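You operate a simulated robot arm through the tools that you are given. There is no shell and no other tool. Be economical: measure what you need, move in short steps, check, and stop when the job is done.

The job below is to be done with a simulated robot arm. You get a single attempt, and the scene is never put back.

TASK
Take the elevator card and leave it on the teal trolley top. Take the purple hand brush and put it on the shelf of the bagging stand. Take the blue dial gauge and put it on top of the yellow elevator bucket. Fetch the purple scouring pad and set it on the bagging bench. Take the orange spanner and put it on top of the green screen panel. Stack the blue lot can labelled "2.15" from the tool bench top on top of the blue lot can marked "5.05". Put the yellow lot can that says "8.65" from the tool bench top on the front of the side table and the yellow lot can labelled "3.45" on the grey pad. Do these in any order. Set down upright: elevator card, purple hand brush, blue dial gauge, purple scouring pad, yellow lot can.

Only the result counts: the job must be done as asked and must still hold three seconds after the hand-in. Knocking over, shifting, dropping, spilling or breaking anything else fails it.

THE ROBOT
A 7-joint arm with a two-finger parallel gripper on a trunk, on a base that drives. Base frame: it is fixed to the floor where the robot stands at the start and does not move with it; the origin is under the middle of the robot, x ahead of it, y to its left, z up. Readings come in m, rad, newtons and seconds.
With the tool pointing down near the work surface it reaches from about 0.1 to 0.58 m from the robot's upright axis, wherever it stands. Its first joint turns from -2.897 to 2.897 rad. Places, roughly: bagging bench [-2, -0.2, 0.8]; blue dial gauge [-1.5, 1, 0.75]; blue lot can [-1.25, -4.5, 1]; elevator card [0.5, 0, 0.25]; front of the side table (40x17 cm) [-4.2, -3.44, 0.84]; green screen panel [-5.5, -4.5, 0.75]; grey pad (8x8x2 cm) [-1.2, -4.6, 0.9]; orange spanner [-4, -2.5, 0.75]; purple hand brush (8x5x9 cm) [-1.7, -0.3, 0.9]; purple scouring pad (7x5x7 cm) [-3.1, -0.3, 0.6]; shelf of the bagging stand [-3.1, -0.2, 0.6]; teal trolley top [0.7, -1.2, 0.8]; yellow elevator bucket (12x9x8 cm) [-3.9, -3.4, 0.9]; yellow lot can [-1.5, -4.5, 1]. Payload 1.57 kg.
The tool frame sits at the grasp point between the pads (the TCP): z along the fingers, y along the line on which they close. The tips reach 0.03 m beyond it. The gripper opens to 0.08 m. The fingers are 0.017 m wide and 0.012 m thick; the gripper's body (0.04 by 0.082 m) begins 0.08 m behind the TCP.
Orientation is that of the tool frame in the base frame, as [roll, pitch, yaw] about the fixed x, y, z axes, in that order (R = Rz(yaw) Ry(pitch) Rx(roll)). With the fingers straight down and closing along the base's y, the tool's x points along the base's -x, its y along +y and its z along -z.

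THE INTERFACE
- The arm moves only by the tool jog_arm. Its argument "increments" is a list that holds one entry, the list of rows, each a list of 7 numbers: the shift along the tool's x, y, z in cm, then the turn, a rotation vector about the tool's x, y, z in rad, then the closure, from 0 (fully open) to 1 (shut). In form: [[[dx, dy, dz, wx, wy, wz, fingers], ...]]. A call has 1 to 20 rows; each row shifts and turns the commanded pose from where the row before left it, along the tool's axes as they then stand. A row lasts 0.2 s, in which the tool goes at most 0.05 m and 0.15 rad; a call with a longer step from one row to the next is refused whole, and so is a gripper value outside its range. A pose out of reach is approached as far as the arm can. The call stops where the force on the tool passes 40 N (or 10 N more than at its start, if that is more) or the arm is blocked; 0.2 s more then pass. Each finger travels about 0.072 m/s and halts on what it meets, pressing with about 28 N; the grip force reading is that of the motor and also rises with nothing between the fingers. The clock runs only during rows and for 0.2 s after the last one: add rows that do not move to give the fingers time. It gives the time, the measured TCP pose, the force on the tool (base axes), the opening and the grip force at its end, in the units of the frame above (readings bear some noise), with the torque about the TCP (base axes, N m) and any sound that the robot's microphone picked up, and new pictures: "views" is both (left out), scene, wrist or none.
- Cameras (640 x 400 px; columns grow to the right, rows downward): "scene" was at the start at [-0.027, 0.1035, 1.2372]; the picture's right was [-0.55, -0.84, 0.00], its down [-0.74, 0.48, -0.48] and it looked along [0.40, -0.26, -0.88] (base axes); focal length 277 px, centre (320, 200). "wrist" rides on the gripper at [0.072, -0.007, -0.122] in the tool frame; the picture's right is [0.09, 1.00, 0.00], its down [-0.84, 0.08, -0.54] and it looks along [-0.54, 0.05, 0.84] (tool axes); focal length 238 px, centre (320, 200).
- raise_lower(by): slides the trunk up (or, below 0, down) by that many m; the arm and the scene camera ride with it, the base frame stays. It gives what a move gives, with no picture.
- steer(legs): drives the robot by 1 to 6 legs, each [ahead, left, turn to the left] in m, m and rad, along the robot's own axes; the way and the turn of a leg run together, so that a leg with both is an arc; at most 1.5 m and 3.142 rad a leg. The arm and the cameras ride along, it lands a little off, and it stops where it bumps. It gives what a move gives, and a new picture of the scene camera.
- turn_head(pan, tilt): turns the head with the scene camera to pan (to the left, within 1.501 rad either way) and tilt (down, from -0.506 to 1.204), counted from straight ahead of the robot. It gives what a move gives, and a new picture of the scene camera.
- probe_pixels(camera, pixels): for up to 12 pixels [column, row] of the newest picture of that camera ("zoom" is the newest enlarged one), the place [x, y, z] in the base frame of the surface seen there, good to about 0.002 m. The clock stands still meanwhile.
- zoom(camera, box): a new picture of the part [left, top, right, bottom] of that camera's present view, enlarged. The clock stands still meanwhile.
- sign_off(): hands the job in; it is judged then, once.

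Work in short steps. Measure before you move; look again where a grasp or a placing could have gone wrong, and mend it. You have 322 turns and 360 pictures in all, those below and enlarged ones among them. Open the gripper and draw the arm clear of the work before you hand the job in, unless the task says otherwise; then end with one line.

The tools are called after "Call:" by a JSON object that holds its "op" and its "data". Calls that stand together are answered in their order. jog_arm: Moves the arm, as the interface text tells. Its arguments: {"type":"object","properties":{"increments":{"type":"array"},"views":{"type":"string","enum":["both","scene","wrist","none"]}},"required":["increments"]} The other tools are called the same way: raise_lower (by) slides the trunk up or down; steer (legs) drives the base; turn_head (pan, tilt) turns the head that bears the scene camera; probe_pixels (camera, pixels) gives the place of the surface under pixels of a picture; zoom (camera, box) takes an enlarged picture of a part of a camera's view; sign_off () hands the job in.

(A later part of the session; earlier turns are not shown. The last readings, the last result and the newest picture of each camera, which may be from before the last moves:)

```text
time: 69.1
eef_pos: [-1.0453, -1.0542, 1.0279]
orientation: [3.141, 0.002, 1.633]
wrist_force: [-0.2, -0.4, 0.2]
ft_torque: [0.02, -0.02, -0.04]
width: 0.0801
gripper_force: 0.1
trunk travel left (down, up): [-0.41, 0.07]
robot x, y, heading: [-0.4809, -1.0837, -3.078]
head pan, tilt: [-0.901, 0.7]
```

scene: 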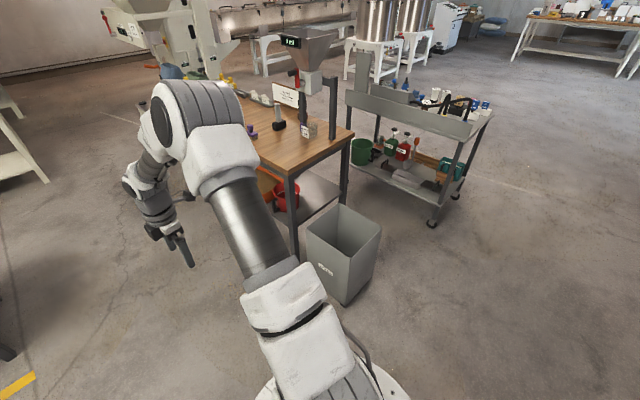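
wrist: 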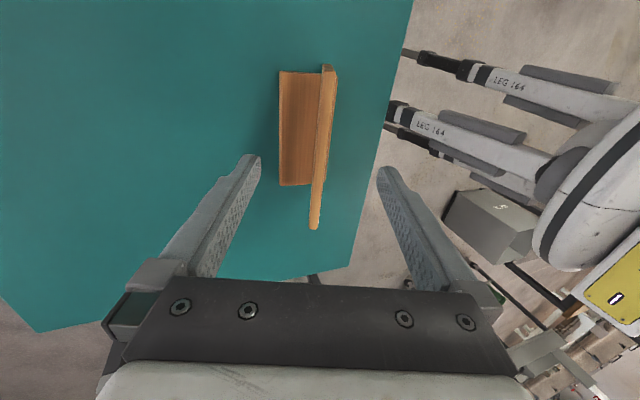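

I probe the bagging bench's corners, the bin and the purple object near (250,130).

Call:
{"op": "probe_pixels", "data": {"camera": "scene", "pixels": [[290, 172], [351, 136], [255, 155], [250, 130], [277, 115], [305, 130], [310, 225], [345, 275], [380, 235], [320, 130], [285, 95], [310, 50]]}}

Call:
{"op": "zoom", "data": {"camera": "scene", "box": [180, 60, 372, 180]}}

```text
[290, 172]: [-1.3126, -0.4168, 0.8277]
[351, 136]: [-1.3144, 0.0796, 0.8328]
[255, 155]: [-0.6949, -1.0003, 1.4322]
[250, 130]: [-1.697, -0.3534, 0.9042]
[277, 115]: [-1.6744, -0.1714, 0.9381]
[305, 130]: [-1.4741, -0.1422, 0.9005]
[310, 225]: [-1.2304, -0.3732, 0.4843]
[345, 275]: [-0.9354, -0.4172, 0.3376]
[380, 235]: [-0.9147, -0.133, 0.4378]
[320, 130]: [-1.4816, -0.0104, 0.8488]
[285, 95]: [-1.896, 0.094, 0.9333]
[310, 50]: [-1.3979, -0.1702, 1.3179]
```

```text
3.33 times, centred on (276, 120) of scene
```

zoom: 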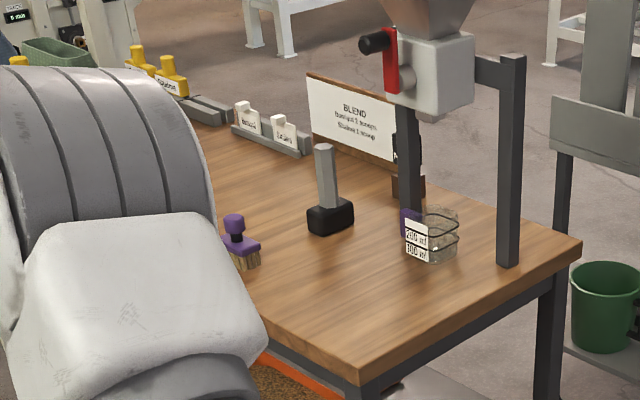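

The brush is at about (−1.70, −0.35) on the bench (front edge y≈−0.42, top z≈0.83). I drive to stand in front of it facing +y.

Call:
{"op": "steer", "data": {"legs": [[1.2, -0.08, 0], [0, 0, -1.634]]}}

Call:
{"op": "turn_head", "data": {"pan": 0.3, "tilt": 0.8}}

```text
time: 82.4
eef_pos: [-1.6611, -0.5187, 1.0287]
orientation: [-3.14, 0.001, 0.054]
wrist_force: [-0.2, -0.6, -0.6]
ft_torque: [0.0, 0.02, 0.01]
width: 0.0796
gripper_force: 0.1
trunk travel left (down, up): [-0.41, 0.07]
robot x, y, heading: [-1.6975, -1.0837, 1.627]
head pan, tilt: [-0.901, 0.7]
```

scene: 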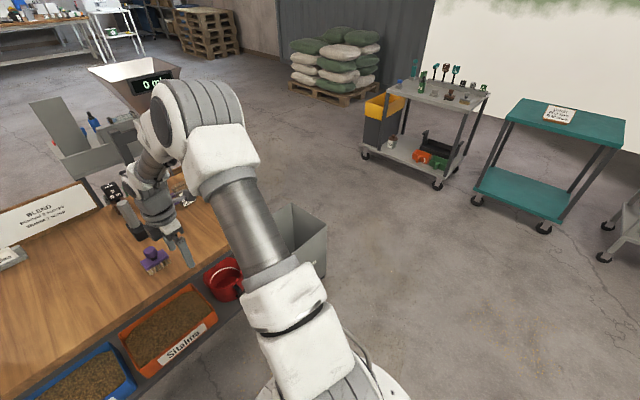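

```text
time: 83.8
eef_pos: [-1.6609, -0.5184, 1.027]
orientation: [-3.14, 0.002, 0.055]
wrist_force: [0.0, -0.2, -0.1]
ft_torque: [-0.05, 0.01, 0.01]
width: 0.08
gripper_force: 0.1
trunk travel left (down, up): [-0.41, 0.07]
robot x, y, heading: [-1.6943, -1.0792, 1.624]
head pan, tilt: [0.3, 0.799]
```

scene: 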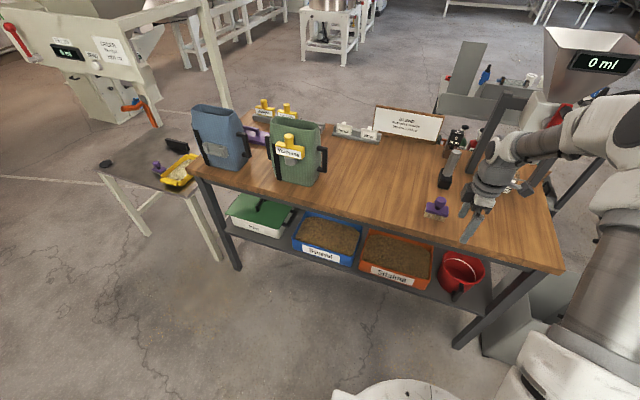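

Good view. I zoom on the brush near (437,207) and on the stand at left (160,170).

Call:
{"op": "zoom", "data": {"camera": "scene", "box": [395, 160, 523, 240]}}

Call:
{"op": "probe_pixels", "data": {"camera": "scene", "pixels": [[440, 200], [435, 208], [427, 214], [446, 217], [444, 186], [457, 140], [480, 210], [485, 170], [440, 225], [415, 215], [520, 187], [497, 190]]}}

Call:
{"op": "zoom", "data": {"camera": "scene", "box": [80, 110, 272, 230]}}

Call:
{"op": "probe_pixels", "data": {"camera": "scene", "pixels": [[158, 168], [176, 148], [175, 172], [105, 163], [170, 195], [130, 170], [195, 190], [150, 140], [220, 165], [295, 175], [350, 200], [130, 178]]}}

```text
5.00 times, centred on (459, 200) of scene
```

zoom: 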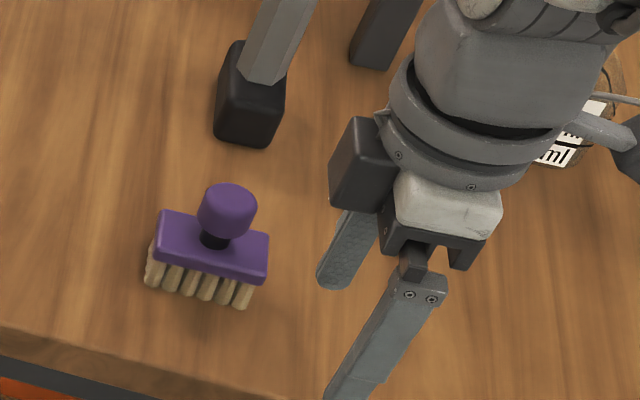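

```text
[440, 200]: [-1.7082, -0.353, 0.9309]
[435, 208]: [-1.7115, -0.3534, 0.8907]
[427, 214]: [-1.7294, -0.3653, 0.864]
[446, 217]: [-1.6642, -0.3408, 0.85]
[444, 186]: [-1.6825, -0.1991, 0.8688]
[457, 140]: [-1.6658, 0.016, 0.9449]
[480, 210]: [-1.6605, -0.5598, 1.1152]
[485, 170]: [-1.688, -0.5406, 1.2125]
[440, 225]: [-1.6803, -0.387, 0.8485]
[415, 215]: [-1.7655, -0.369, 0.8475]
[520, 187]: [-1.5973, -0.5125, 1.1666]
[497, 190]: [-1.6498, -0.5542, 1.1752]
```

```text
3.33 times, centred on (176, 170) of scene
```

zoom: 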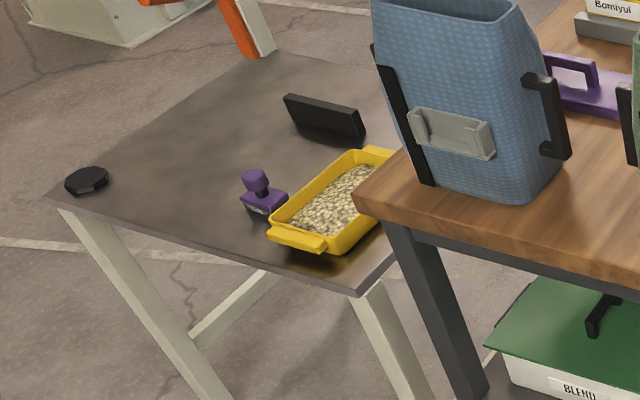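

```text
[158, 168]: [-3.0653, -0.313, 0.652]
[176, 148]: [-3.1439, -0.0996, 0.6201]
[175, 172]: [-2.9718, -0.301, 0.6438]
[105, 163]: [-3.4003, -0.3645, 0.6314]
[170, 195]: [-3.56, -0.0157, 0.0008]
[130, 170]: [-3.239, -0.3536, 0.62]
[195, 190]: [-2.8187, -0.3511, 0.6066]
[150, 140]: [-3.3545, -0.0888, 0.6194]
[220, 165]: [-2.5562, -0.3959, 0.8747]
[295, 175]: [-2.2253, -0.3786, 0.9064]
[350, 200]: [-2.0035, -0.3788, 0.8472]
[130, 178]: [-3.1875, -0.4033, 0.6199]
```

The brush's knob is around (−1.707, −0.351), top z≈0.931. I drive forward 0.2 m so it comes within reach; the hand passes well above everything.

Call:
{"op": "steer", "data": {"legs": [[0.2, 0, 0]]}}

Call:
{"op": "jog_arm", "data": {"increments": [[[0, 0, 0, 0, 0, 0, 0]]], "views": "wrist"}}

```text
time: 85.7
eef_pos: [-1.6712, -0.322, 1.0277]
orientation: [-3.139, 0.002, 0.058]
wrist_force: [0.5, 0.1, 0.7]
ft_torque: [0.0, -0.01, 0.04]
width: 0.0802
gripper_force: 0.0
trunk travel left (down, up): [-0.41, 0.07]
robot x, y, heading: [-1.7055, -0.8832, 1.625]
head pan, tilt: [0.3, 0.799]
```

scene: 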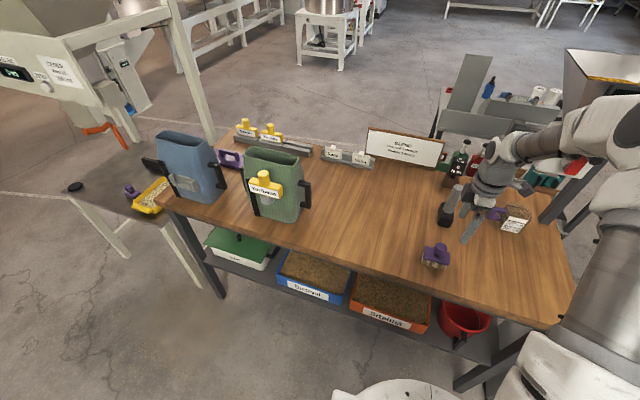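

```text
time: 86.1
eef_pos: [-1.6725, -0.323, 1.0281]
orientation: [-3.14, 0.002, 0.056]
wrist_force: [0.3, -0.4, -0.3]
ft_torque: [-0.01, 0.01, 0.01]
width: 0.08
gripper_force: 0.1
trunk travel left (down, up): [-0.41, 0.07]
robot x, y, heading: [-1.7068, -0.8851, 1.621]
head pan, tilt: [0.3, 0.799]
```

wrist: 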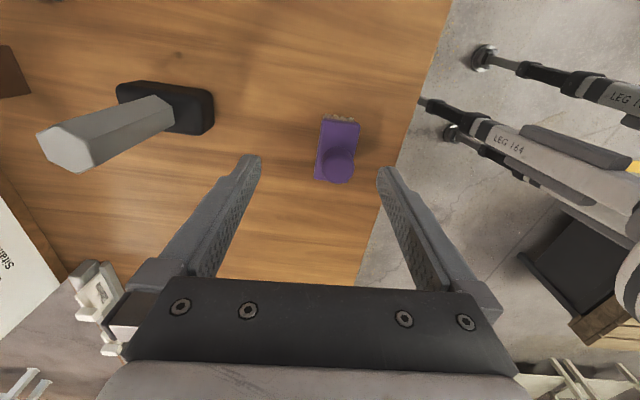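

The wrist camera shows the knob at (338,165), and a mallet standing to the left. I probe both.

Call:
{"op": "probe_pixels", "data": {"camera": "wrist", "pixels": [[338, 160], [338, 178], [325, 163], [352, 163], [338, 148], [327, 120], [358, 120], [340, 130], [68, 150], [315, 178], [170, 110], [335, 115]]}}

```text
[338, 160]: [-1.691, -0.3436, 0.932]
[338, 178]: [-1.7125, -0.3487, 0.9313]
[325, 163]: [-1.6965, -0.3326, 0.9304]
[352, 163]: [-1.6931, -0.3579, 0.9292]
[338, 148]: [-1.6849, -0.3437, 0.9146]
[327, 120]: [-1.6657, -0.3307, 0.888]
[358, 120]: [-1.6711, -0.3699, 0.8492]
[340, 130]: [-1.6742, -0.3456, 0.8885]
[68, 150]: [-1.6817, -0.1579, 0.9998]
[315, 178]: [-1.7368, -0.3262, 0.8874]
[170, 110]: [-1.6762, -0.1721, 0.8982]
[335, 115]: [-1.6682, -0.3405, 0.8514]
```

Knob centre (−1.701, −0.346), knob z 0.89–0.932. I align, descend to z≈0.93 and close.

Call:
{"op": "jog_arm", "data": {"increments": [[[-1.5, 1.07, 0, 0, 0, 0, 0], [-1.48, 1.07, 0, 0, 0, 0, 0], [0, 0, 2.5, 0, 0, 0, 0], [0, 0, 2.5, 0, 0, 0, 0], [0, 0, 2.5, 0, 0, 0, 0], [0, 0, 1.5, 0, 0, 0, 0], [0, 0, 1, 0, 0, 0, 0], [0, 0, 0, 0, 0, 0, 0.5], [0, 0, 0, 0, 0, 0, 1], [0, 0, 0, 0, 0, 0, 1], [0, 0, 0, 0, 0, 0, 1], [0, 0, 0, 0, 0, 0, 1]]], "views": "wrist"}}

```text
time: 88.7
eef_pos: [-1.6987, -0.3462, 0.9289]
orientation: [3.141, 0.001, 0.056]
wrist_force: [0.5, 0.4, -0.6]
ft_torque: [0.0, 0.03, 0.02]
width: 0.0326
gripper_force: 27.7
trunk travel left (down, up): [-0.41, 0.07]
robot x, y, heading: [-1.7083, -0.8873, 1.627]
head pan, tilt: [0.3, 0.799]
```

wrist: 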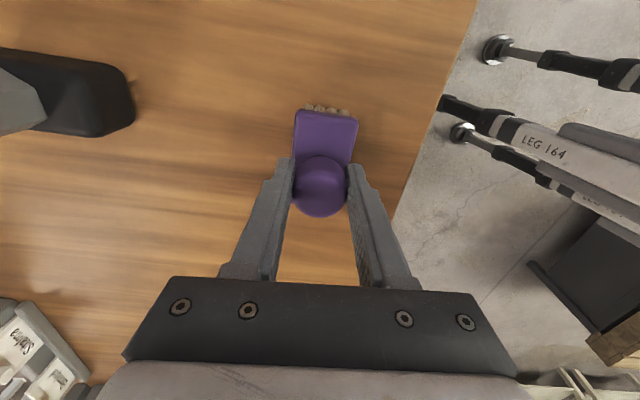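

Gripped (33 mm knob). I lift it and look.

Call:
{"op": "jog_arm", "data": {"increments": [[[0, 0, -2, 0, 0, 0, 1], [0, 0, -3, 0, 0, 0, 1], [0, 0, -3, 0, 0, 0, 1], [0, 0, -3, 0, 0, 0, 1], [0, 0, -3, 0, 0, 0, 1], [0, 0, 0, 0, 0, 0, 1]]], "views": "wrist"}}

Call:
{"op": "steer", "data": {"legs": [[-0.25, 0, 0], [0, 1.48, 0]]}}

```text
time: 90.1
eef_pos: [-1.6962, -0.3466, 1.0671]
orientation: [-3.141, 0.002, 0.057]
wrist_force: [-0.1, 0.3, -2.0]
ft_torque: [0.0, 0.03, -0.03]
width: 0.0327
gripper_force: 27.9
trunk travel left (down, up): [-0.41, 0.07]
robot x, y, heading: [-1.7071, -0.8829, 1.626]
head pan, tilt: [0.3, 0.799]
```

wrist: 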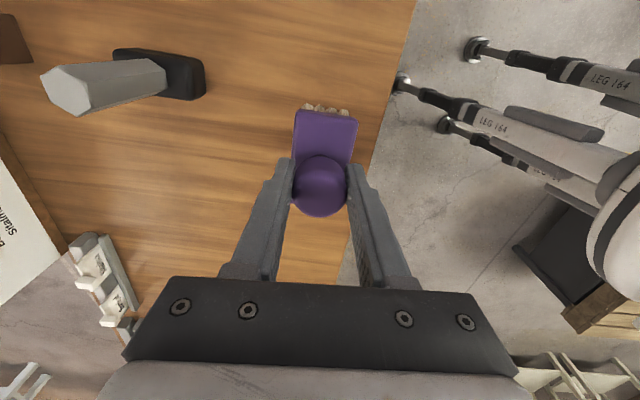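

```text
time: 103.2
eef_pos: [-3.1703, -0.6849, 1.0674]
orientation: [-3.14, 0.001, 0.069]
wrist_force: [0.0, 0.6, -1.2]
ft_torque: [-0.04, 0.04, 0.0]
width: 0.0329
gripper_force: 28.1
trunk travel left (down, up): [-0.41, 0.07]
robot x, y, heading: [-3.1723, -1.2264, 1.643]
head pan, tilt: [0.3, 0.799]
```

scene: 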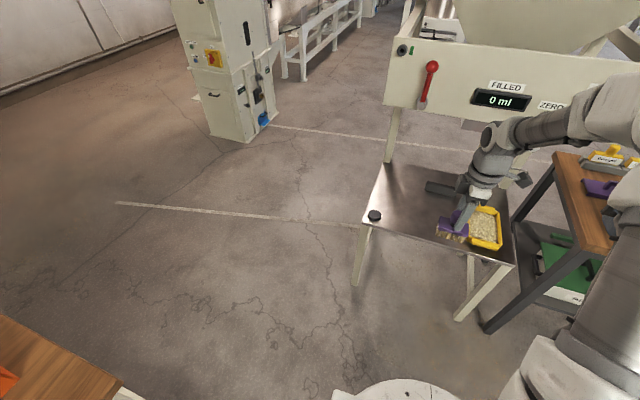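

I look straight at the stand and probe the machine front panel above it.

Call:
{"op": "turn_head", "data": {"pan": 0.0, "tilt": 0.6}}

Call:
{"op": "probe_pixels", "data": {"camera": "scene", "pixels": [[150, 120]]}}

```text
time: 104.0
eef_pos: [-3.1707, -0.6852, 1.0684]
orientation: [3.141, 0.002, 0.068]
wrist_force: [0.2, -0.4, -0.6]
ft_torque: [0.01, 0.02, 0.02]
width: 0.0331
gripper_force: 27.7
trunk travel left (down, up): [-0.41, 0.07]
robot x, y, heading: [-3.1707, -1.2217, 1.634]
head pan, tilt: [0.0, 0.6]
```

scene: 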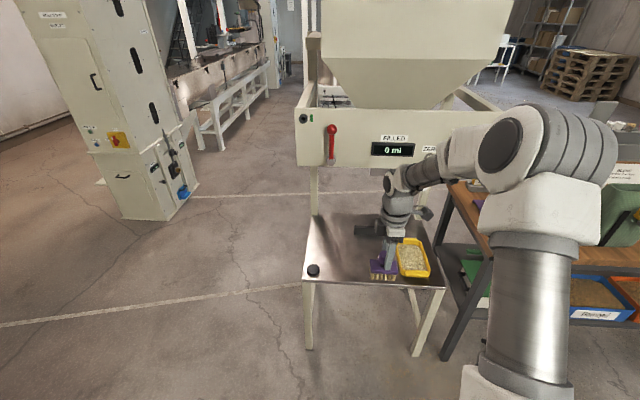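

```text
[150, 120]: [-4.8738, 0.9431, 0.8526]
```

Call:
{"op": "probe_pixels", "data": {"camera": "scene", "pixels": [[360, 163], [300, 160], [420, 166], [340, 110], [420, 70], [305, 275], [440, 285], [318, 215], [335, 240], [330, 265], [345, 160], [430, 190]]}}

Call:
{"op": "raise_lower", "data": {"by": -0.2}}

```text
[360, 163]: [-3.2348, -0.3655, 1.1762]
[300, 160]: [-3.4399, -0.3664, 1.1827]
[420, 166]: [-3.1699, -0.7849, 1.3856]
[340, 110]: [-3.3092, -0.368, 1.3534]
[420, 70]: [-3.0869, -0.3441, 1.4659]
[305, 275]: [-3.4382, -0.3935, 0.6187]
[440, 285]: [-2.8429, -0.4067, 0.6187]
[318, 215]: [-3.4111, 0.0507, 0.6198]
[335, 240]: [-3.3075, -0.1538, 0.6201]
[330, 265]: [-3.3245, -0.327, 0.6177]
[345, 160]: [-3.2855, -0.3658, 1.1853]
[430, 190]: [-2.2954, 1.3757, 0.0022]
```

```text
time: 106.2
eef_pos: [-3.1694, -0.6854, 0.8682]
orientation: [-3.141, 0.002, 0.07]
wrist_force: [0.3, -0.8, -1.6]
ft_torque: [0.0, 0.01, -0.01]
width: 0.033
gripper_force: 27.9
trunk travel left (down, up): [-0.21, 0.27]
robot x, y, heading: [-3.1705, -1.2235, 1.643]
head pan, tilt: [0.0, 0.6]
```

Shelf z≈0.62, its front edge y≈−0.40, and the machine panel's lower edge is at z≈1.17. I drive forward with the brush bottom at z≈0.79, aiming for the free spot around (−3.25, −0.31).

Call:
{"op": "steer", "data": {"legs": [[0.35, 0.055, 0]]}}

Call:
{"op": "turn_head", "data": {"pan": 0.0, "tilt": 0.95}}

```text
time: 109.0
eef_pos: [-3.2531, -0.3422, 0.8673]
orientation: [-3.141, 0.001, 0.073]
wrist_force: [-0.9, -0.4, -2.2]
ft_torque: [0.02, 0.0, -0.03]
width: 0.0329
gripper_force: 28.2
trunk travel left (down, up): [-0.21, 0.27]
robot x, y, heading: [-3.251, -0.8793, 1.645]
head pan, tilt: [0.0, 0.6]
```

scene: 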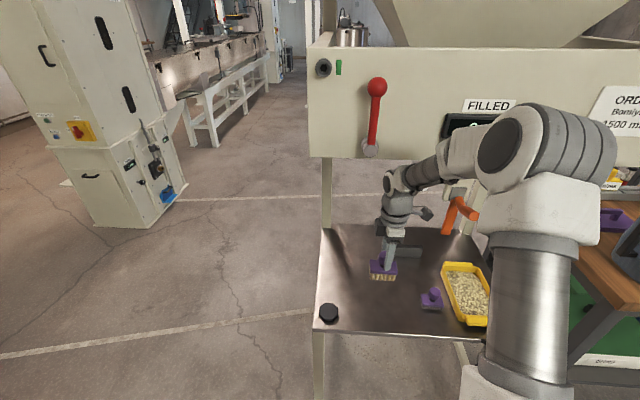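

```text
time: 109.8
eef_pos: [-3.2521, -0.3407, 0.8677]
orientation: [-3.14, 0.002, 0.073]
wrist_force: [0.0, -0.6, -1.5]
ft_torque: [0.0, 0.02, 0.03]
width: 0.033
gripper_force: 28.4
trunk travel left (down, up): [-0.21, 0.27]
robot x, y, heading: [-3.2528, -0.8806, 1.643]
head pan, tilt: [0.0, 0.949]
```

scene: 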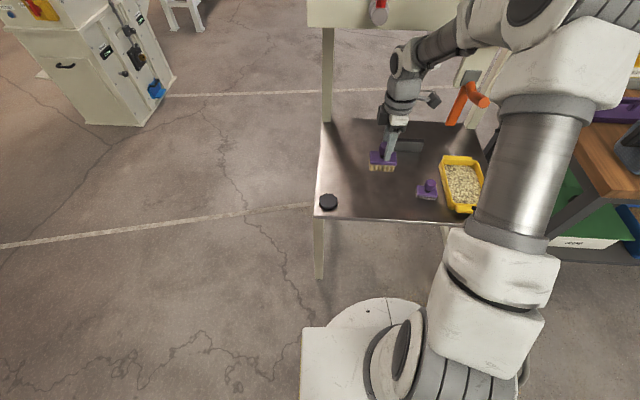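

Clear spot below. I move 4 cm further in and descend to near contact.

Call:
{"op": "jog_arm", "data": {"increments": [[[0, -2, 0, 0, 0, 0, 1], [0, -2, 0, 0, 0, 0, 1], [0, 0, 3, 0, 0, 0, 1], [0, 0, 3, 0, 0, 0, 1], [0, 0, 3, 0, 0, 0, 1], [0, 0, 3, 0, 0, 0, 1], [0, 0, 2, 0, 0, 0, 1], [0, 0, 1, 0, 0, 0, 1], [0, 0, 0.5, 0, 0, 0, 1], [0, 0, 0, 0, 0, 0, 1]]], "views": "none"}}

Call:
{"op": "jog_arm", "data": {"increments": [[[0, 0, 0.3, 0, 0, 0, 1], [0, 0, 0.3, 0, 0, 0, 1], [0, 0, 0, 0, 0, 0, 1]]], "views": "wrist"}}

```text
time: 112.0
eef_pos: [-3.2543, -0.3026, 0.7129]
orientation: [-3.141, 0.002, 0.071]
wrist_force: [0.6, 0.7, -2.3]
ft_torque: [0.0, -0.01, 0.01]
width: 0.0328
gripper_force: 28.5
trunk travel left (down, up): [-0.21, 0.27]
robot x, y, heading: [-3.2493, -0.8818, 1.641]
head pan, tilt: [0.0, 0.949]
```

```text
time: 112.8
eef_pos: [-3.2566, -0.3008, 0.7064]
orientation: [-3.142, 0.003, 0.073]
wrist_force: [-0.8, -0.2, -1.6]
ft_torque: [-0.02, -0.02, 0.01]
width: 0.0329
gripper_force: 27.9
trunk travel left (down, up): [-0.21, 0.27]
robot x, y, heading: [-3.2487, -0.8809, 1.647]
head pan, tilt: [0.0, 0.949]
```

wrist: 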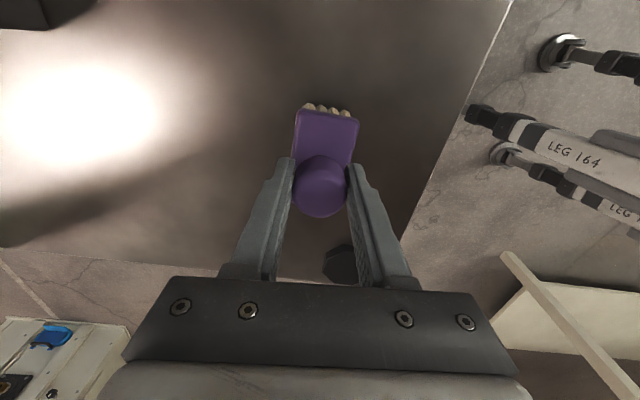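

About 5 mm remain, so I lower in fine rows to contact.

Call:
{"op": "jog_arm", "data": {"increments": [[[0, 0, 0.2, 0, 0, 0, 1], [0, 0, 0.2, 0, 0, 0, 1], [0, 0, 0, 0, 0, 0, 1]]], "views": "none"}}

Call:
{"op": "jog_arm", "data": {"increments": [[[0, 0, 0.1, 0, 0, 0, 1], [0, 0, 0.1, 0, 0, 0, 1], [0, 0, 0, 0, 0, 0, 1]]], "views": "none"}}

```text
time: 113.6
eef_pos: [-3.2553, -0.3009, 0.7023]
orientation: [3.14, 0.001, 0.074]
wrist_force: [0.2, 1.4, -1.7]
ft_torque: [-0.02, 0.01, 0.0]
width: 0.033
gripper_force: 28.0
trunk travel left (down, up): [-0.21, 0.27]
robot x, y, heading: [-3.2546, -0.8808, 1.642]
head pan, tilt: [0.0, 0.949]
```

```text
time: 114.4
eef_pos: [-3.2556, -0.3004, 0.7013]
orientation: [-3.141, 0.002, 0.073]
wrist_force: [0.2, -0.6, -0.3]
ft_torque: [0.01, 0.0, 0.01]
width: 0.0328
gripper_force: 28.5
trunk travel left (down, up): [-0.21, 0.27]
robot x, y, heading: [-3.2523, -0.8778, 1.641]
head pan, tilt: [0.0, 0.949]
```

Contact is beginning (0.701). One more millimetre, then I release and rise.

Call:
{"op": "jog_arm", "data": {"increments": [[[0, 0, 0.1, 0, 0, 0, 1], [0, 0, 0, 0, 0, 0, 0.8], [0, 0, 0, 0, 0, 0, 0.3], [0, 0, 0, 0, 0, 0, 0], [0, 0, 0, 0, 0, 0, 0], [0, 0, -2, 0, 0, 0, 0], [0, 0, -3, 0, 0, 0, 0], [0, 0, -3, 0, 0, 0, 0], [0, 0, -2, 0, 0, 0, 0], [0, 0, 0, 0, 0, 0, 0]]], "views": "both"}}

Call:
{"op": "zoom", "data": {"camera": "scene", "box": [310, 110, 502, 230]}}

```text
time: 116.6
eef_pos: [-3.2532, -0.3019, 0.8025]
orientation: [3.141, 0.003, 0.073]
wrist_force: [0.2, -0.2, 0.9]
ft_torque: [-0.01, 0.02, 0.0]
width: 0.0798
gripper_force: 0.0
trunk travel left (down, up): [-0.21, 0.27]
robot x, y, heading: [-3.2518, -0.883, 1.641]
head pan, tilt: [0.0, 0.949]
```

scene: 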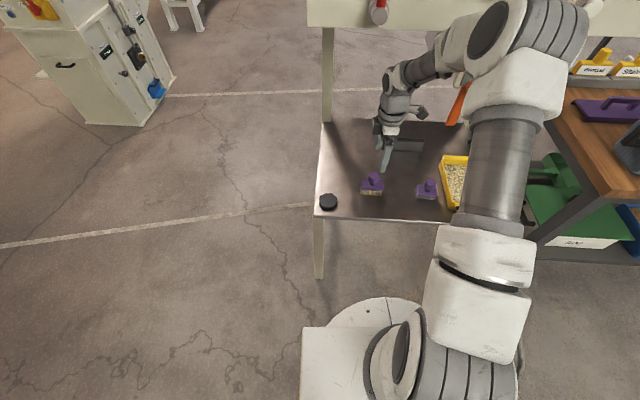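
wrist: 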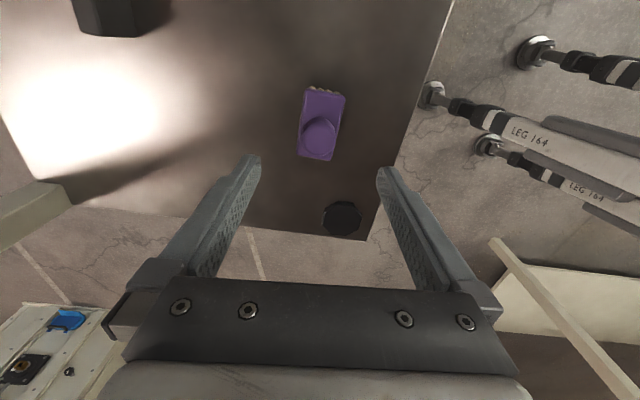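

```text
3.33 times, centred on (406, 170) of scene
```

zoom: 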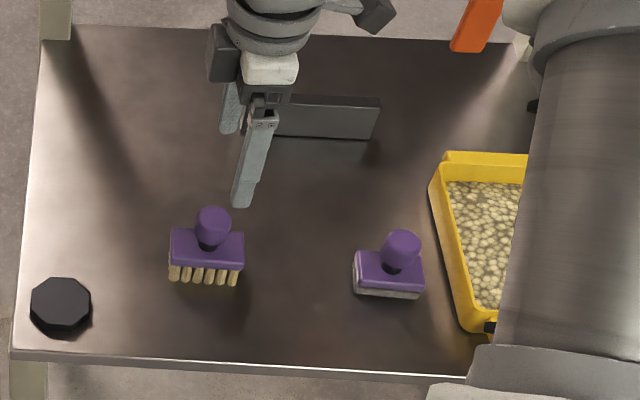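

Brush stands well. I probe the scouring pad next to it (zoom (395,260)).

Call:
{"op": "probe_pixels", "data": {"camera": "zoom", "pixels": [[402, 240], [402, 233], [390, 242], [415, 242], [365, 262], [415, 270], [385, 288], [440, 230], [370, 110], [400, 265]]}}

Call:
{"op": "jog_arm", "data": {"increments": [[[3, 0, 0, 0, 0, 0, 0], [3, 0, 0, 0, 0, 0, 0], [3, 0, 0, 0, 0, 0, 0], [3, 0, 0, 0, 0, 0, 0], [3, 0, 0, 0, 0, 0, 0], [0, 0, 0, 0, 0, 0, 0]]], "views": "wrist"}}

```text
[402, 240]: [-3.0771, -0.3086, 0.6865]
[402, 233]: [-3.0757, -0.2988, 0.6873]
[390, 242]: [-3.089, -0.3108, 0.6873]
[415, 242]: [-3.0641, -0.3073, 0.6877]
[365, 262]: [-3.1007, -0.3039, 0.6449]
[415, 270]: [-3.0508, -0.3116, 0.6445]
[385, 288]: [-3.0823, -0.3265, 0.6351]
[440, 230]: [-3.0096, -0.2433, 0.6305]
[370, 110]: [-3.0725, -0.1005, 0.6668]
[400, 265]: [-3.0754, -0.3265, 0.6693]
```

```text
time: 118.0
eef_pos: [-3.1083, -0.2912, 0.8012]
orientation: [-3.14, 0.004, 0.077]
wrist_force: [0.2, -0.3, 0.6]
ft_torque: [0.0, 0.01, -0.02]
width: 0.08
gripper_force: 0.1
trunk travel left (down, up): [-0.21, 0.27]
robot x, y, heading: [-3.2542, -0.8809, 1.642]
head pan, tilt: [0.0, 0.949]
```

wrist: 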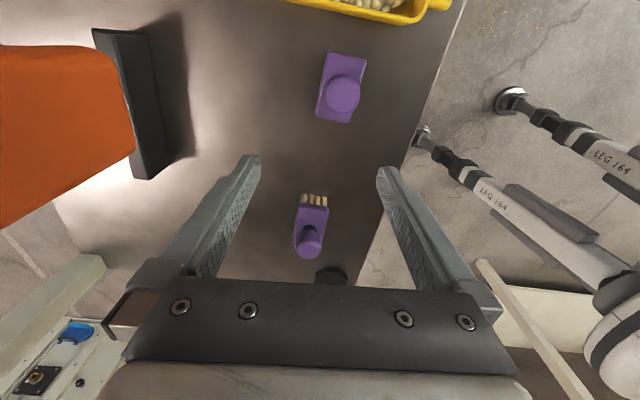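

There's an orange lever at the left of the view; I probe it and the pad's knob.

Call:
{"op": "probe_pixels", "data": {"camera": "wrist", "pixels": [[125, 120], [60, 100], [30, 200], [110, 60], [343, 92], [343, 78], [343, 108], [328, 93], [358, 93], [335, 60], [322, 115], [365, 60]]}}

```text
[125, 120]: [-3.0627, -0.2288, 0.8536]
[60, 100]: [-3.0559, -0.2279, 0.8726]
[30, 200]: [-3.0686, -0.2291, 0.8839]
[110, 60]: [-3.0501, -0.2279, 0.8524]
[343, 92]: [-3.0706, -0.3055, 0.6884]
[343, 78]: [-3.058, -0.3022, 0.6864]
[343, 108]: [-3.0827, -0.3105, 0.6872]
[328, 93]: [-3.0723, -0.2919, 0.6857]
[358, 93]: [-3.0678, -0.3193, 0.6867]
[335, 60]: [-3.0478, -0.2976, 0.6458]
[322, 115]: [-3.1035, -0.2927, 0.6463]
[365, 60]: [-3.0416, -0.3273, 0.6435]
```

The lever is ~8 cm behind the knob, above z≈0.85. I turn the tool so the fingers close along x and lean the hand back toward the robot by 0.2 rad to keep clear of it.

Call:
{"op": "jog_arm", "data": {"increments": [[[0, 2, 0, 0, 0, 0.14, 0.1], [0, 0, 0, 0, 0, 0.14, 0.1], [0, 0, 0, 0, 0, 0.14, 0.1], [0, 0, 0, 0, 0, 0.14, 0.1], [0, 0, 0, 0, 0, 0.14, 0.1], [0, 0, 0, 0, 0, 0.14, 0.1], [0, 0, 0, 0, 0, 0.14, 0.1], [0, 0, 0, 0, 0, 0.14, 0.1], [0, 0, 0, 0, 0, 0.14, 0.1], [0, 0, 0, 0, 0, 0.14, 0.1], [0, 0, 0, 0, 0, 0.14, 0.1], [0, 0, 0, 0, -0.1, 0.08, 0.1], [0, 0, 0, 0, -0.1, 0, 0.1], [0, 0, 0, 0, 0, 0, 0.1]]], "views": "wrist"}}

```text
time: 121.0
eef_pos: [-3.1043, -0.3133, 0.799]
orientation: [3.138, 0.2, -1.549]
wrist_force: [0.1, 0.1, -0.5]
ft_torque: [-0.03, -0.02, -0.03]
width: 0.072
gripper_force: 0.1
trunk travel left (down, up): [-0.21, 0.27]
robot x, y, heading: [-3.2527, -0.8811, 1.64]
head pan, tilt: [0.0, 0.949]
```

wrist: 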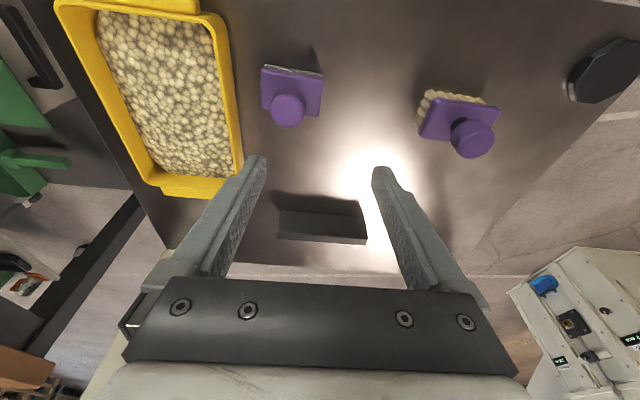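

Leaning the right way. I move 3.2 cm toward the knob, then descend to z≈0.684 and close.

Call:
{"op": "jog_arm", "data": {"increments": [[[0, -1.6, 0, 0, 0, 0, 0.1], [0, -1.6, 0, 0, 0, 0, 0.1], [0.32, 0, 2.28, 0, 0, 0, 0.1], [0.32, 0, 2.28, 0, 0, 0, 0.1], [0.32, 0, 2.28, 0, 0, 0, 0.1], [0, 0, 0, 0, 0, 0, 0.1]]], "views": "wrist"}}

```text
time: 122.4
eef_pos: [-3.0659, -0.3045, 0.7306]
orientation: [3.136, 0.2, -1.554]
wrist_force: [1.0, -0.5, -0.3]
ft_torque: [0.01, -0.03, 0.01]
width: 0.072
gripper_force: 0.0
trunk travel left (down, up): [-0.21, 0.27]
robot x, y, heading: [-3.2522, -0.8806, 1.64]
head pan, tilt: [0.0, 0.949]
```

wrist: 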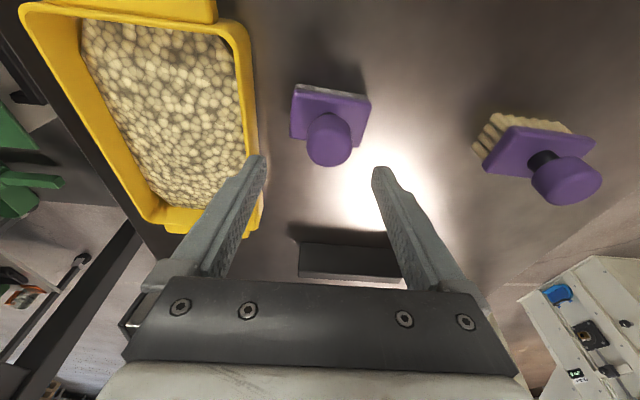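

Shifting 5 mm away from the tray and narrowing the fingers, I descend the last 4.6 cm and close.

Call:
{"op": "jog_arm", "data": {"increments": [[[0, 0.5, 0, 0, 0, 0, 0.3], [0, 0, 0, 0, 0, 0, 0.3], [0.35, 0, 2.2, 0, 0, 0, 0.3], [0.35, 0, 2.2, 0, 0, 0, 0.3], [0, 0, 0, 0, 0, 0, 0.6], [0, 0, 0, 0, 0, 0, 1], [0, 0, 0, 0, 0, 0, 1], [0, 0, 0, 0, 0, 0, 1]]], "views": "wrist"}}

```text
time: 124.2
eef_pos: [-3.0741, -0.3028, 0.6879]
orientation: [3.135, 0.202, -1.548]
wrist_force: [0.1, 0.3, 0.7]
ft_torque: [0.0, -0.08, 0.0]
width: 0.033
gripper_force: 28.3
trunk travel left (down, up): [-0.21, 0.27]
robot x, y, heading: [-3.2517, -0.8774, 1.642]
head pan, tilt: [0.0, 0.949]
```

wrist: 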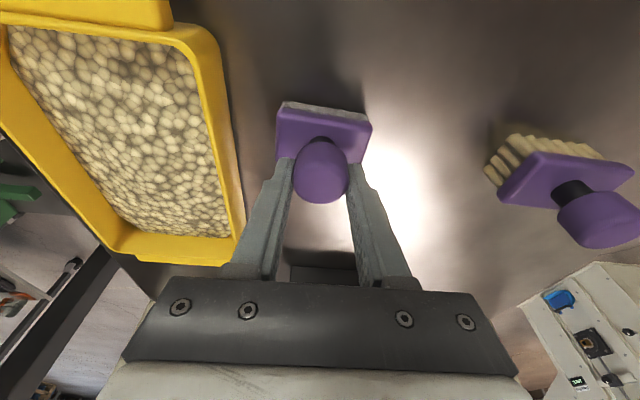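

Gripped. I lift straight up 10 cm, then back away.

Call:
{"op": "jog_arm", "data": {"increments": [[[-0.4, 0, -1.96, 0, 0, 0, 1], [-0.4, 0, -1.96, 0, 0, 0, 1], [-0.4, 0, -1.96, 0, 0, 0, 1], [-0.4, 0, -1.96, 0, 0, 0, 1], [0, 0, 0, 0, 0, 0, 1]]], "views": "wrist"}}

Call:
{"op": "steer", "data": {"legs": [[-0.33, 0, 0]]}}

Call:
{"op": "raise_lower", "data": {"by": 0.25}}

```text
time: 125.4
eef_pos: [-3.0763, -0.3019, 0.7679]
orientation: [3.135, 0.202, -1.547]
wrist_force: [0.7, -0.3, -1.1]
ft_torque: [0.01, 0.03, -0.01]
width: 0.0328
gripper_force: 28.8
trunk travel left (down, up): [-0.21, 0.27]
robot x, y, heading: [-3.2548, -0.8799, 1.645]
head pan, tilt: [0.0, 0.949]
```

wrist: 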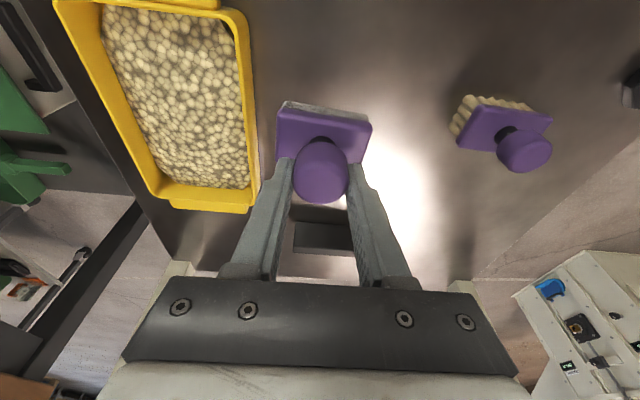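

```text
time: 128.2
eef_pos: [-3.0523, -0.6278, 0.7681]
orientation: [3.135, 0.2, -1.548]
wrist_force: [0.4, -0.3, -0.7]
ft_torque: [-0.01, -0.01, -0.03]
width: 0.0329
gripper_force: 27.4
trunk travel left (down, up): [-0.21, 0.27]
robot x, y, heading: [-3.2313, -1.2027, 1.64]
head pan, tilt: [0.0, 0.949]
```

scene: 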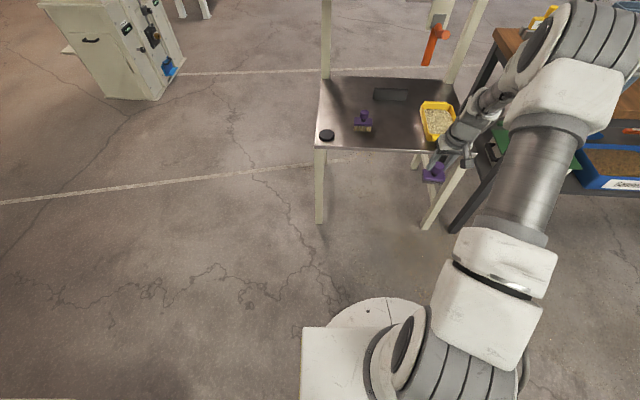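

```text
time: 130.7
eef_pos: [-3.0523, -0.6272, 1.0181]
orientation: [3.134, 0.2, -1.548]
wrist_force: [-0.1, 0.3, -1.6]
ft_torque: [0.01, 0.03, 0.01]
width: 0.0328
gripper_force: 27.5
trunk travel left (down, up): [-0.46, 0.02]
robot x, y, heading: [-3.229, -1.203, 1.645]
head pan, tilt: [0.0, 0.949]
```

Now I straighten the heading and strafe right to stand opposite a free part of the bagging bench.

Call:
{"op": "steer", "data": {"legs": [[0, 0, -0.072], [0, -1.08, 0]]}}

Call:
{"op": "turn_head", "data": {"pan": 0.0, "tilt": 0.75}}

```text
time: 139.5
eef_pos: [-1.958, -0.6288, 1.0185]
orientation: [3.134, 0.202, -1.6]
wrist_force: [-0.1, 0.2, -0.8]
ft_torque: [0.06, 0.0, -0.01]
width: 0.0329
gripper_force: 27.8
trunk travel left (down, up): [-0.46, 0.02]
robot x, y, heading: [-2.1635, -1.1974, 1.589]
head pan, tilt: [0.0, 0.949]
```

scene: 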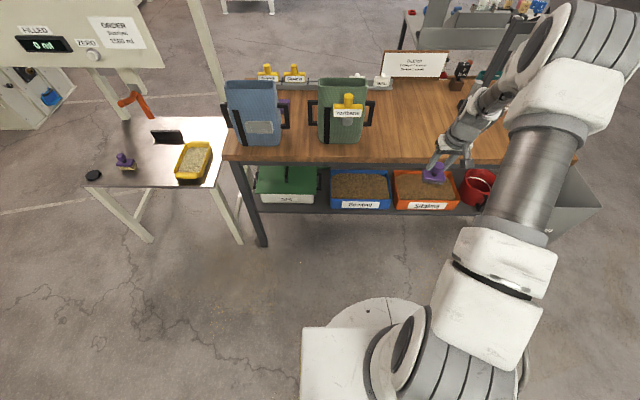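

```text
time: 140.2
eef_pos: [-1.9568, -0.6279, 1.0198]
orientation: [3.134, 0.2, -1.598]
wrist_force: [-0.1, -0.5, -0.7]
ft_torque: [0.03, -0.06, 0.0]
width: 0.0327
gripper_force: 28.6
trunk travel left (down, up): [-0.46, 0.02]
robot x, y, heading: [-2.1661, -1.1994, 1.594]
head pan, tilt: [0.0, 0.75]
```

scene: 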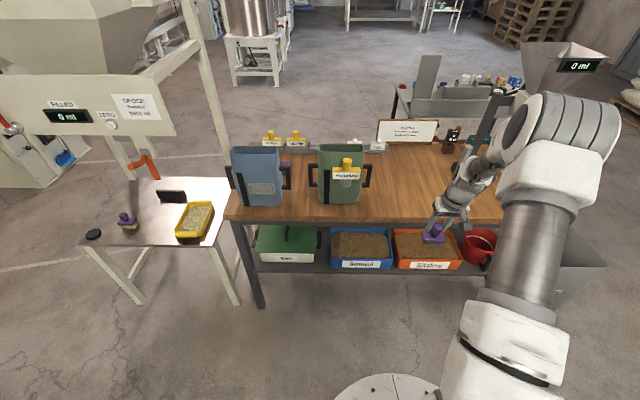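

I probe the jug's right side and the free bench area before moving in.

Call:
{"op": "probe_pixels", "data": {"camera": "scene", "pixels": [[362, 150], [370, 185], [362, 200], [400, 195], [390, 170], [420, 200], [340, 147], [352, 160]]}}

Call:
{"op": "steer", "data": {"legs": [[0.34, 0, 0]]}}

```text
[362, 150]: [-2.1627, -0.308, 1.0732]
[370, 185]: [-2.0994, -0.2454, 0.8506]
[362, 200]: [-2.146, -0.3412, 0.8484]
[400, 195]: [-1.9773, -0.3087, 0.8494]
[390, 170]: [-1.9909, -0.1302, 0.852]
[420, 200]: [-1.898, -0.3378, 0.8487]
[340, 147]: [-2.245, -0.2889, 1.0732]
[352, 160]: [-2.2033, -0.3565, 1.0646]
```

```text
time: 143.0
eef_pos: [-1.9574, -0.2919, 1.0184]
orientation: [3.134, 0.201, -1.609]
wrist_force: [0.2, 0.4, -1.4]
ft_torque: [0.0, 0.02, -0.05]
width: 0.033
gripper_force: 28.6
trunk travel left (down, up): [-0.46, 0.02]
robot x, y, heading: [-2.1669, -0.8515, 1.579]
head pan, tilt: [0.0, 0.75]
```

scene: 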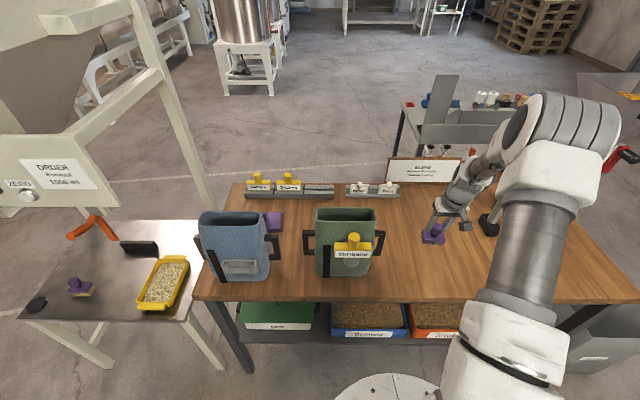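

Free bench beneath. I descend to about 1 cm above contact (expected at z≈0.917).

Call:
{"op": "jog_arm", "data": {"increments": [[[0.4, 0, 1.96, 0, 0, 0, 1], [0.4, 0, 1.96, 0, 0, 0, 1], [0.4, 0, 1.96, 0, 0, 0, 1], [0.4, 0, 1.96, 0, 0, 0, 1], [0.2, 0, 0.98, 0, 0, 0, 1], [0, 0, 0, 0, 0, 0, 1]]], "views": "none"}}

Call:
{"op": "jog_arm", "data": {"increments": [[[0.06, 0, 0.29, 0, 0, 0, 1], [0.06, 0, 0.29, 0, 0, 0, 1], [0.04, 0, 0.19, 0, 0, 0, 1], [0, 0, 0, 0, 0, 0, 1]]], "views": "wrist"}}

```text
time: 144.4
eef_pos: [-1.9571, -0.2912, 0.9272]
orientation: [3.135, 0.2, -1.609]
wrist_force: [-0.5, -0.4, -1.8]
ft_torque: [0.04, 0.0, 0.03]
width: 0.0329
gripper_force: 27.9
trunk travel left (down, up): [-0.46, 0.02]
robot x, y, heading: [-2.1695, -0.8575, 1.58]
head pan, tilt: [0.0, 0.75]
```

```text
time: 145.4
eef_pos: [-1.9581, -0.2935, 0.9198]
orientation: [3.134, 0.201, -1.612]
wrist_force: [-0.2, 1.0, -1.1]
ft_torque: [-0.01, 0.0, -0.04]
width: 0.0328
gripper_force: 28.0
trunk travel left (down, up): [-0.46, 0.02]
robot x, y, heading: [-2.1702, -0.855, 1.578]
head pan, tilt: [0.0, 0.75]
```

wrist: 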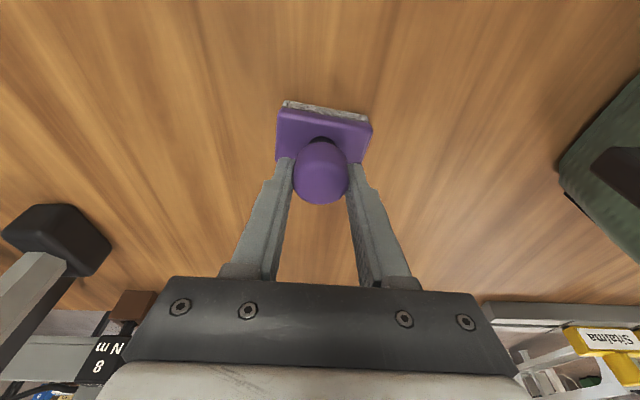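

Fine rows to touch down.

Call:
{"op": "jog_arm", "data": {"increments": [[[0.04, 0, 0.19, 0, 0, 0, 1], [0.02, 0, 0.1, 0, 0, 0, 1], [0, 0, 0, 0, 0, 0, 1]]], "views": "none"}}

Call:
{"op": "jog_arm", "data": {"increments": [[[0.02, 0, 0.1, 0, 0, 0, 1], [0, 0, 0, 0, 0, 0, 1]]], "views": "none"}}

```text
time: 146.2
eef_pos: [-1.9572, -0.2906, 0.9179]
orientation: [3.135, 0.201, -1.611]
wrist_force: [0.6, 0.6, -0.1]
ft_torque: [-0.04, -0.02, 0.04]
width: 0.0328
gripper_force: 28.1
trunk travel left (down, up): [-0.46, 0.02]
robot x, y, heading: [-2.1692, -0.8575, 1.576]
head pan, tilt: [0.0, 0.75]
```

```text
time: 146.8
eef_pos: [-1.9587, -0.2912, 0.9182]
orientation: [3.136, 0.199, -1.61]
wrist_force: [-0.3, -2.1, 6.7]
ft_torque: [-0.35, -0.21, -0.08]
width: 0.0326
gripper_force: 27.6
trunk travel left (down, up): [-0.46, 0.02]
robot x, y, heading: [-2.1694, -0.8545, 1.578]
head pan, tilt: [0.0, 0.75]
```

Touched down. I release and draw straight up along the tool.

Call:
{"op": "jog_arm", "data": {"increments": [[[0, 0, 0, 0, 0, 0, 0.7], [0, 0, 0, 0, 0, 0, 0.2], [0, 0, 0, 0, 0, 0, 0], [0, 0, 0, 0, 0, 0, 0], [0, 0, -2, 0, 0, 0, 0], [0, 0, -3, 0, 0, 0, 0], [0, 0, -3, 0, 0, 0, 0], [0, 0, -3, 0, 0, 0, 0], [0, 0, 0, 0, 0, 0, 0]]], "views": "wrist"}}

Call:
{"op": "zoom", "data": {"camera": "scene", "box": [380, 180, 508, 260]}}

```text
time: 148.8
eef_pos: [-1.96, -0.3122, 1.025]
orientation: [3.134, 0.201, -1.613]
wrist_force: [0.3, -0.4, -0.2]
ft_torque: [0.04, 0.02, 0.0]
width: 0.08
gripper_force: 0.1
trunk travel left (down, up): [-0.46, 0.02]
robot x, y, heading: [-2.171, -0.8593, 1.579]
head pan, tilt: [0.0, 0.75]
```

wrist: 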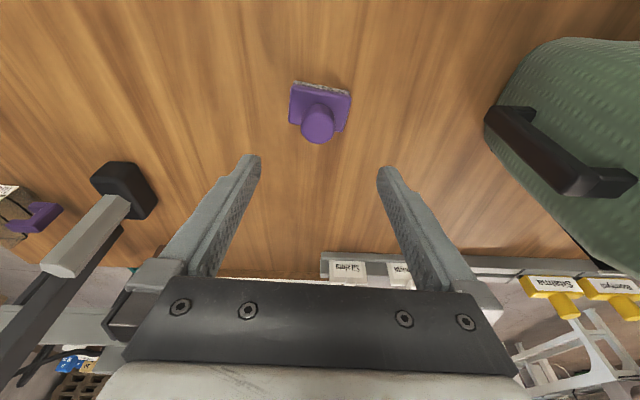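

```text
5.00 times, centred on (444, 220) of scene
```

zoom: 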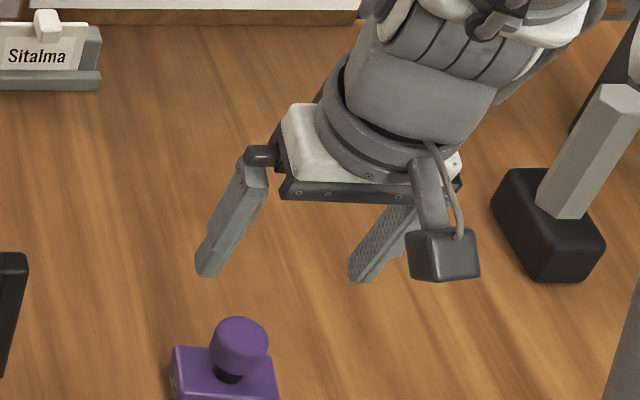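

Pad stands on the bench. Next is the dial gauge near (−1.5, 1.0): I back off and look to the right to see that cart.

Call:
{"op": "steer", "data": {"legs": [[-0.3, 0, 0]]}}

Call:
{"op": "turn_head", "data": {"pan": -0.45, "tilt": 0.45}}

Call:
{"op": "zoom", "data": {"camera": "scene", "box": [150, 60, 470, 260]}}

```text
time: 151.4
eef_pos: [-1.958, -0.6125, 1.0241]
orientation: [3.134, 0.2, -1.611]
wrist_force: [0.1, 0.5, -0.2]
ft_torque: [0.0, 0.01, 0.03]
width: 0.08
gripper_force: 0.1
trunk travel left (down, up): [-0.46, 0.02]
robot x, y, heading: [-2.1664, -1.1576, 1.578]
head pan, tilt: [0.0, 0.75]
```

scene: 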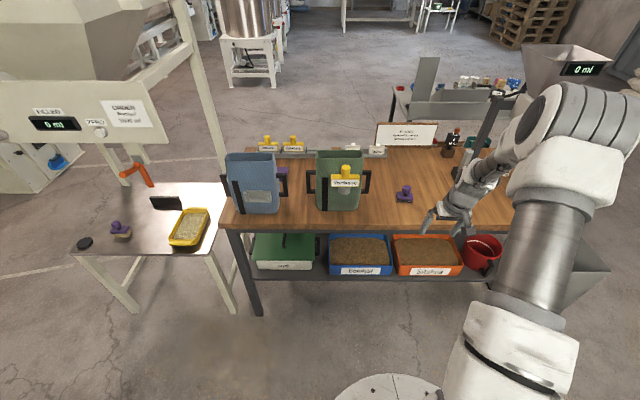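

```text
time: 152.3
eef_pos: [-1.9568, -0.6122, 1.0241]
orientation: [3.135, 0.202, -1.613]
wrist_force: [-0.1, -0.7, -0.1]
ft_torque: [-0.01, 0.01, 0.01]
width: 0.0798
gripper_force: 0.0
trunk travel left (down, up): [-0.46, 0.02]
robot x, y, heading: [-2.1717, -1.1547, 1.58]
head pan, tilt: [-0.45, 0.45]
```

scene: 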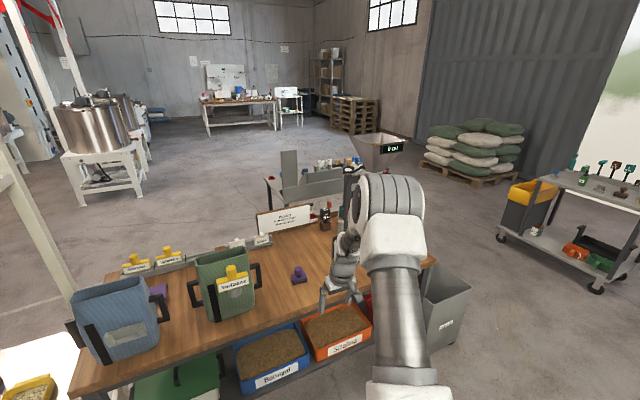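

```text
2.00 times, centred on (310, 160) of scene
```

zoom: 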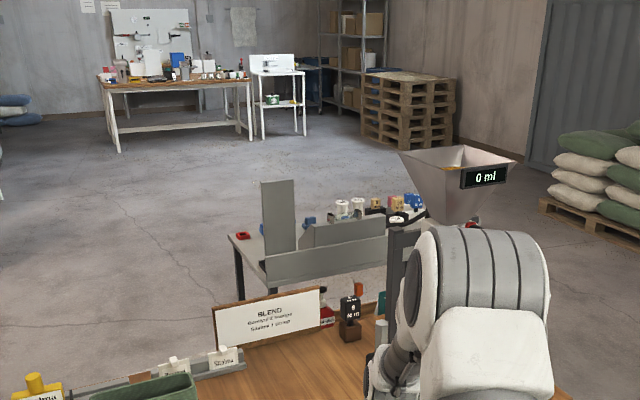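

I probe the cart behind the bench.

Call:
{"op": "probe_pixels", "data": {"camera": "zoom", "pixels": [[243, 236], [268, 270], [340, 250], [385, 240], [343, 208], [310, 220], [412, 200], [232, 240], [280, 200], [240, 280], [357, 205], [397, 203]]}}

```text
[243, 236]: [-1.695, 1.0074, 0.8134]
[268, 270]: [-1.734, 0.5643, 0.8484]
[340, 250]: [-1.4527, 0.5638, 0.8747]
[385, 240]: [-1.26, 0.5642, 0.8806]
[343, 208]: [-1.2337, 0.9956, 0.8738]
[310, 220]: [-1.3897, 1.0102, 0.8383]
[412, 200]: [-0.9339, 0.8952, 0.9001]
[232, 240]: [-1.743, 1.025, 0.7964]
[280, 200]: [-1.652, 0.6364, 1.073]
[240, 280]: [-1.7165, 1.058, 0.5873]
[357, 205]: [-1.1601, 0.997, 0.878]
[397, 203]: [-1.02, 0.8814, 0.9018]
```

I probe the sack pallet and other possible obstacles on the eastern way round to the cart's open north side.

Call:
{"op": "probe_pixels", "data": {"camera": "scene", "pixels": [[430, 168], [520, 170], [470, 185], [500, 240], [515, 200], [450, 330], [378, 105], [440, 130]]}}

Call:
{"op": "steer", "data": {"legs": [[0, -1.45, 0], [0, -0.35, 0]]}}

```text
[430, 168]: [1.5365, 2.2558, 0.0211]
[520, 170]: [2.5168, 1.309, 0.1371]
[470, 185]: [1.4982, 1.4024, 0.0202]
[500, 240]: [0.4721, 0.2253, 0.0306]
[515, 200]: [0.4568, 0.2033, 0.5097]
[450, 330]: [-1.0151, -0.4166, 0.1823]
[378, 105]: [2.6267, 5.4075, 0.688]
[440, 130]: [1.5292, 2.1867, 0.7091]
```

```text
time: 165.9
eef_pos: [-0.1685, -0.6268, 1.0249]
orientation: [3.134, 0.201, -1.632]
wrist_force: [-0.1, -1.1, 0.2]
ft_torque: [0.02, 0.01, -0.02]
width: 0.0798
gripper_force: 0.1
trunk travel left (down, up): [-0.46, 0.02]
robot x, y, heading: [-0.3854, -1.1707, 1.562]
head pan, tilt: [-0.45, 0.45]
```

scene: 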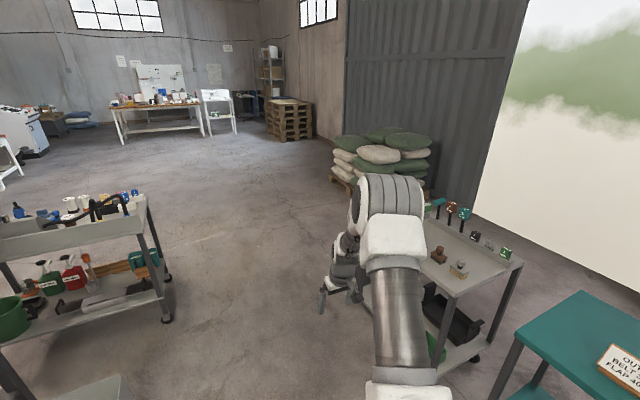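

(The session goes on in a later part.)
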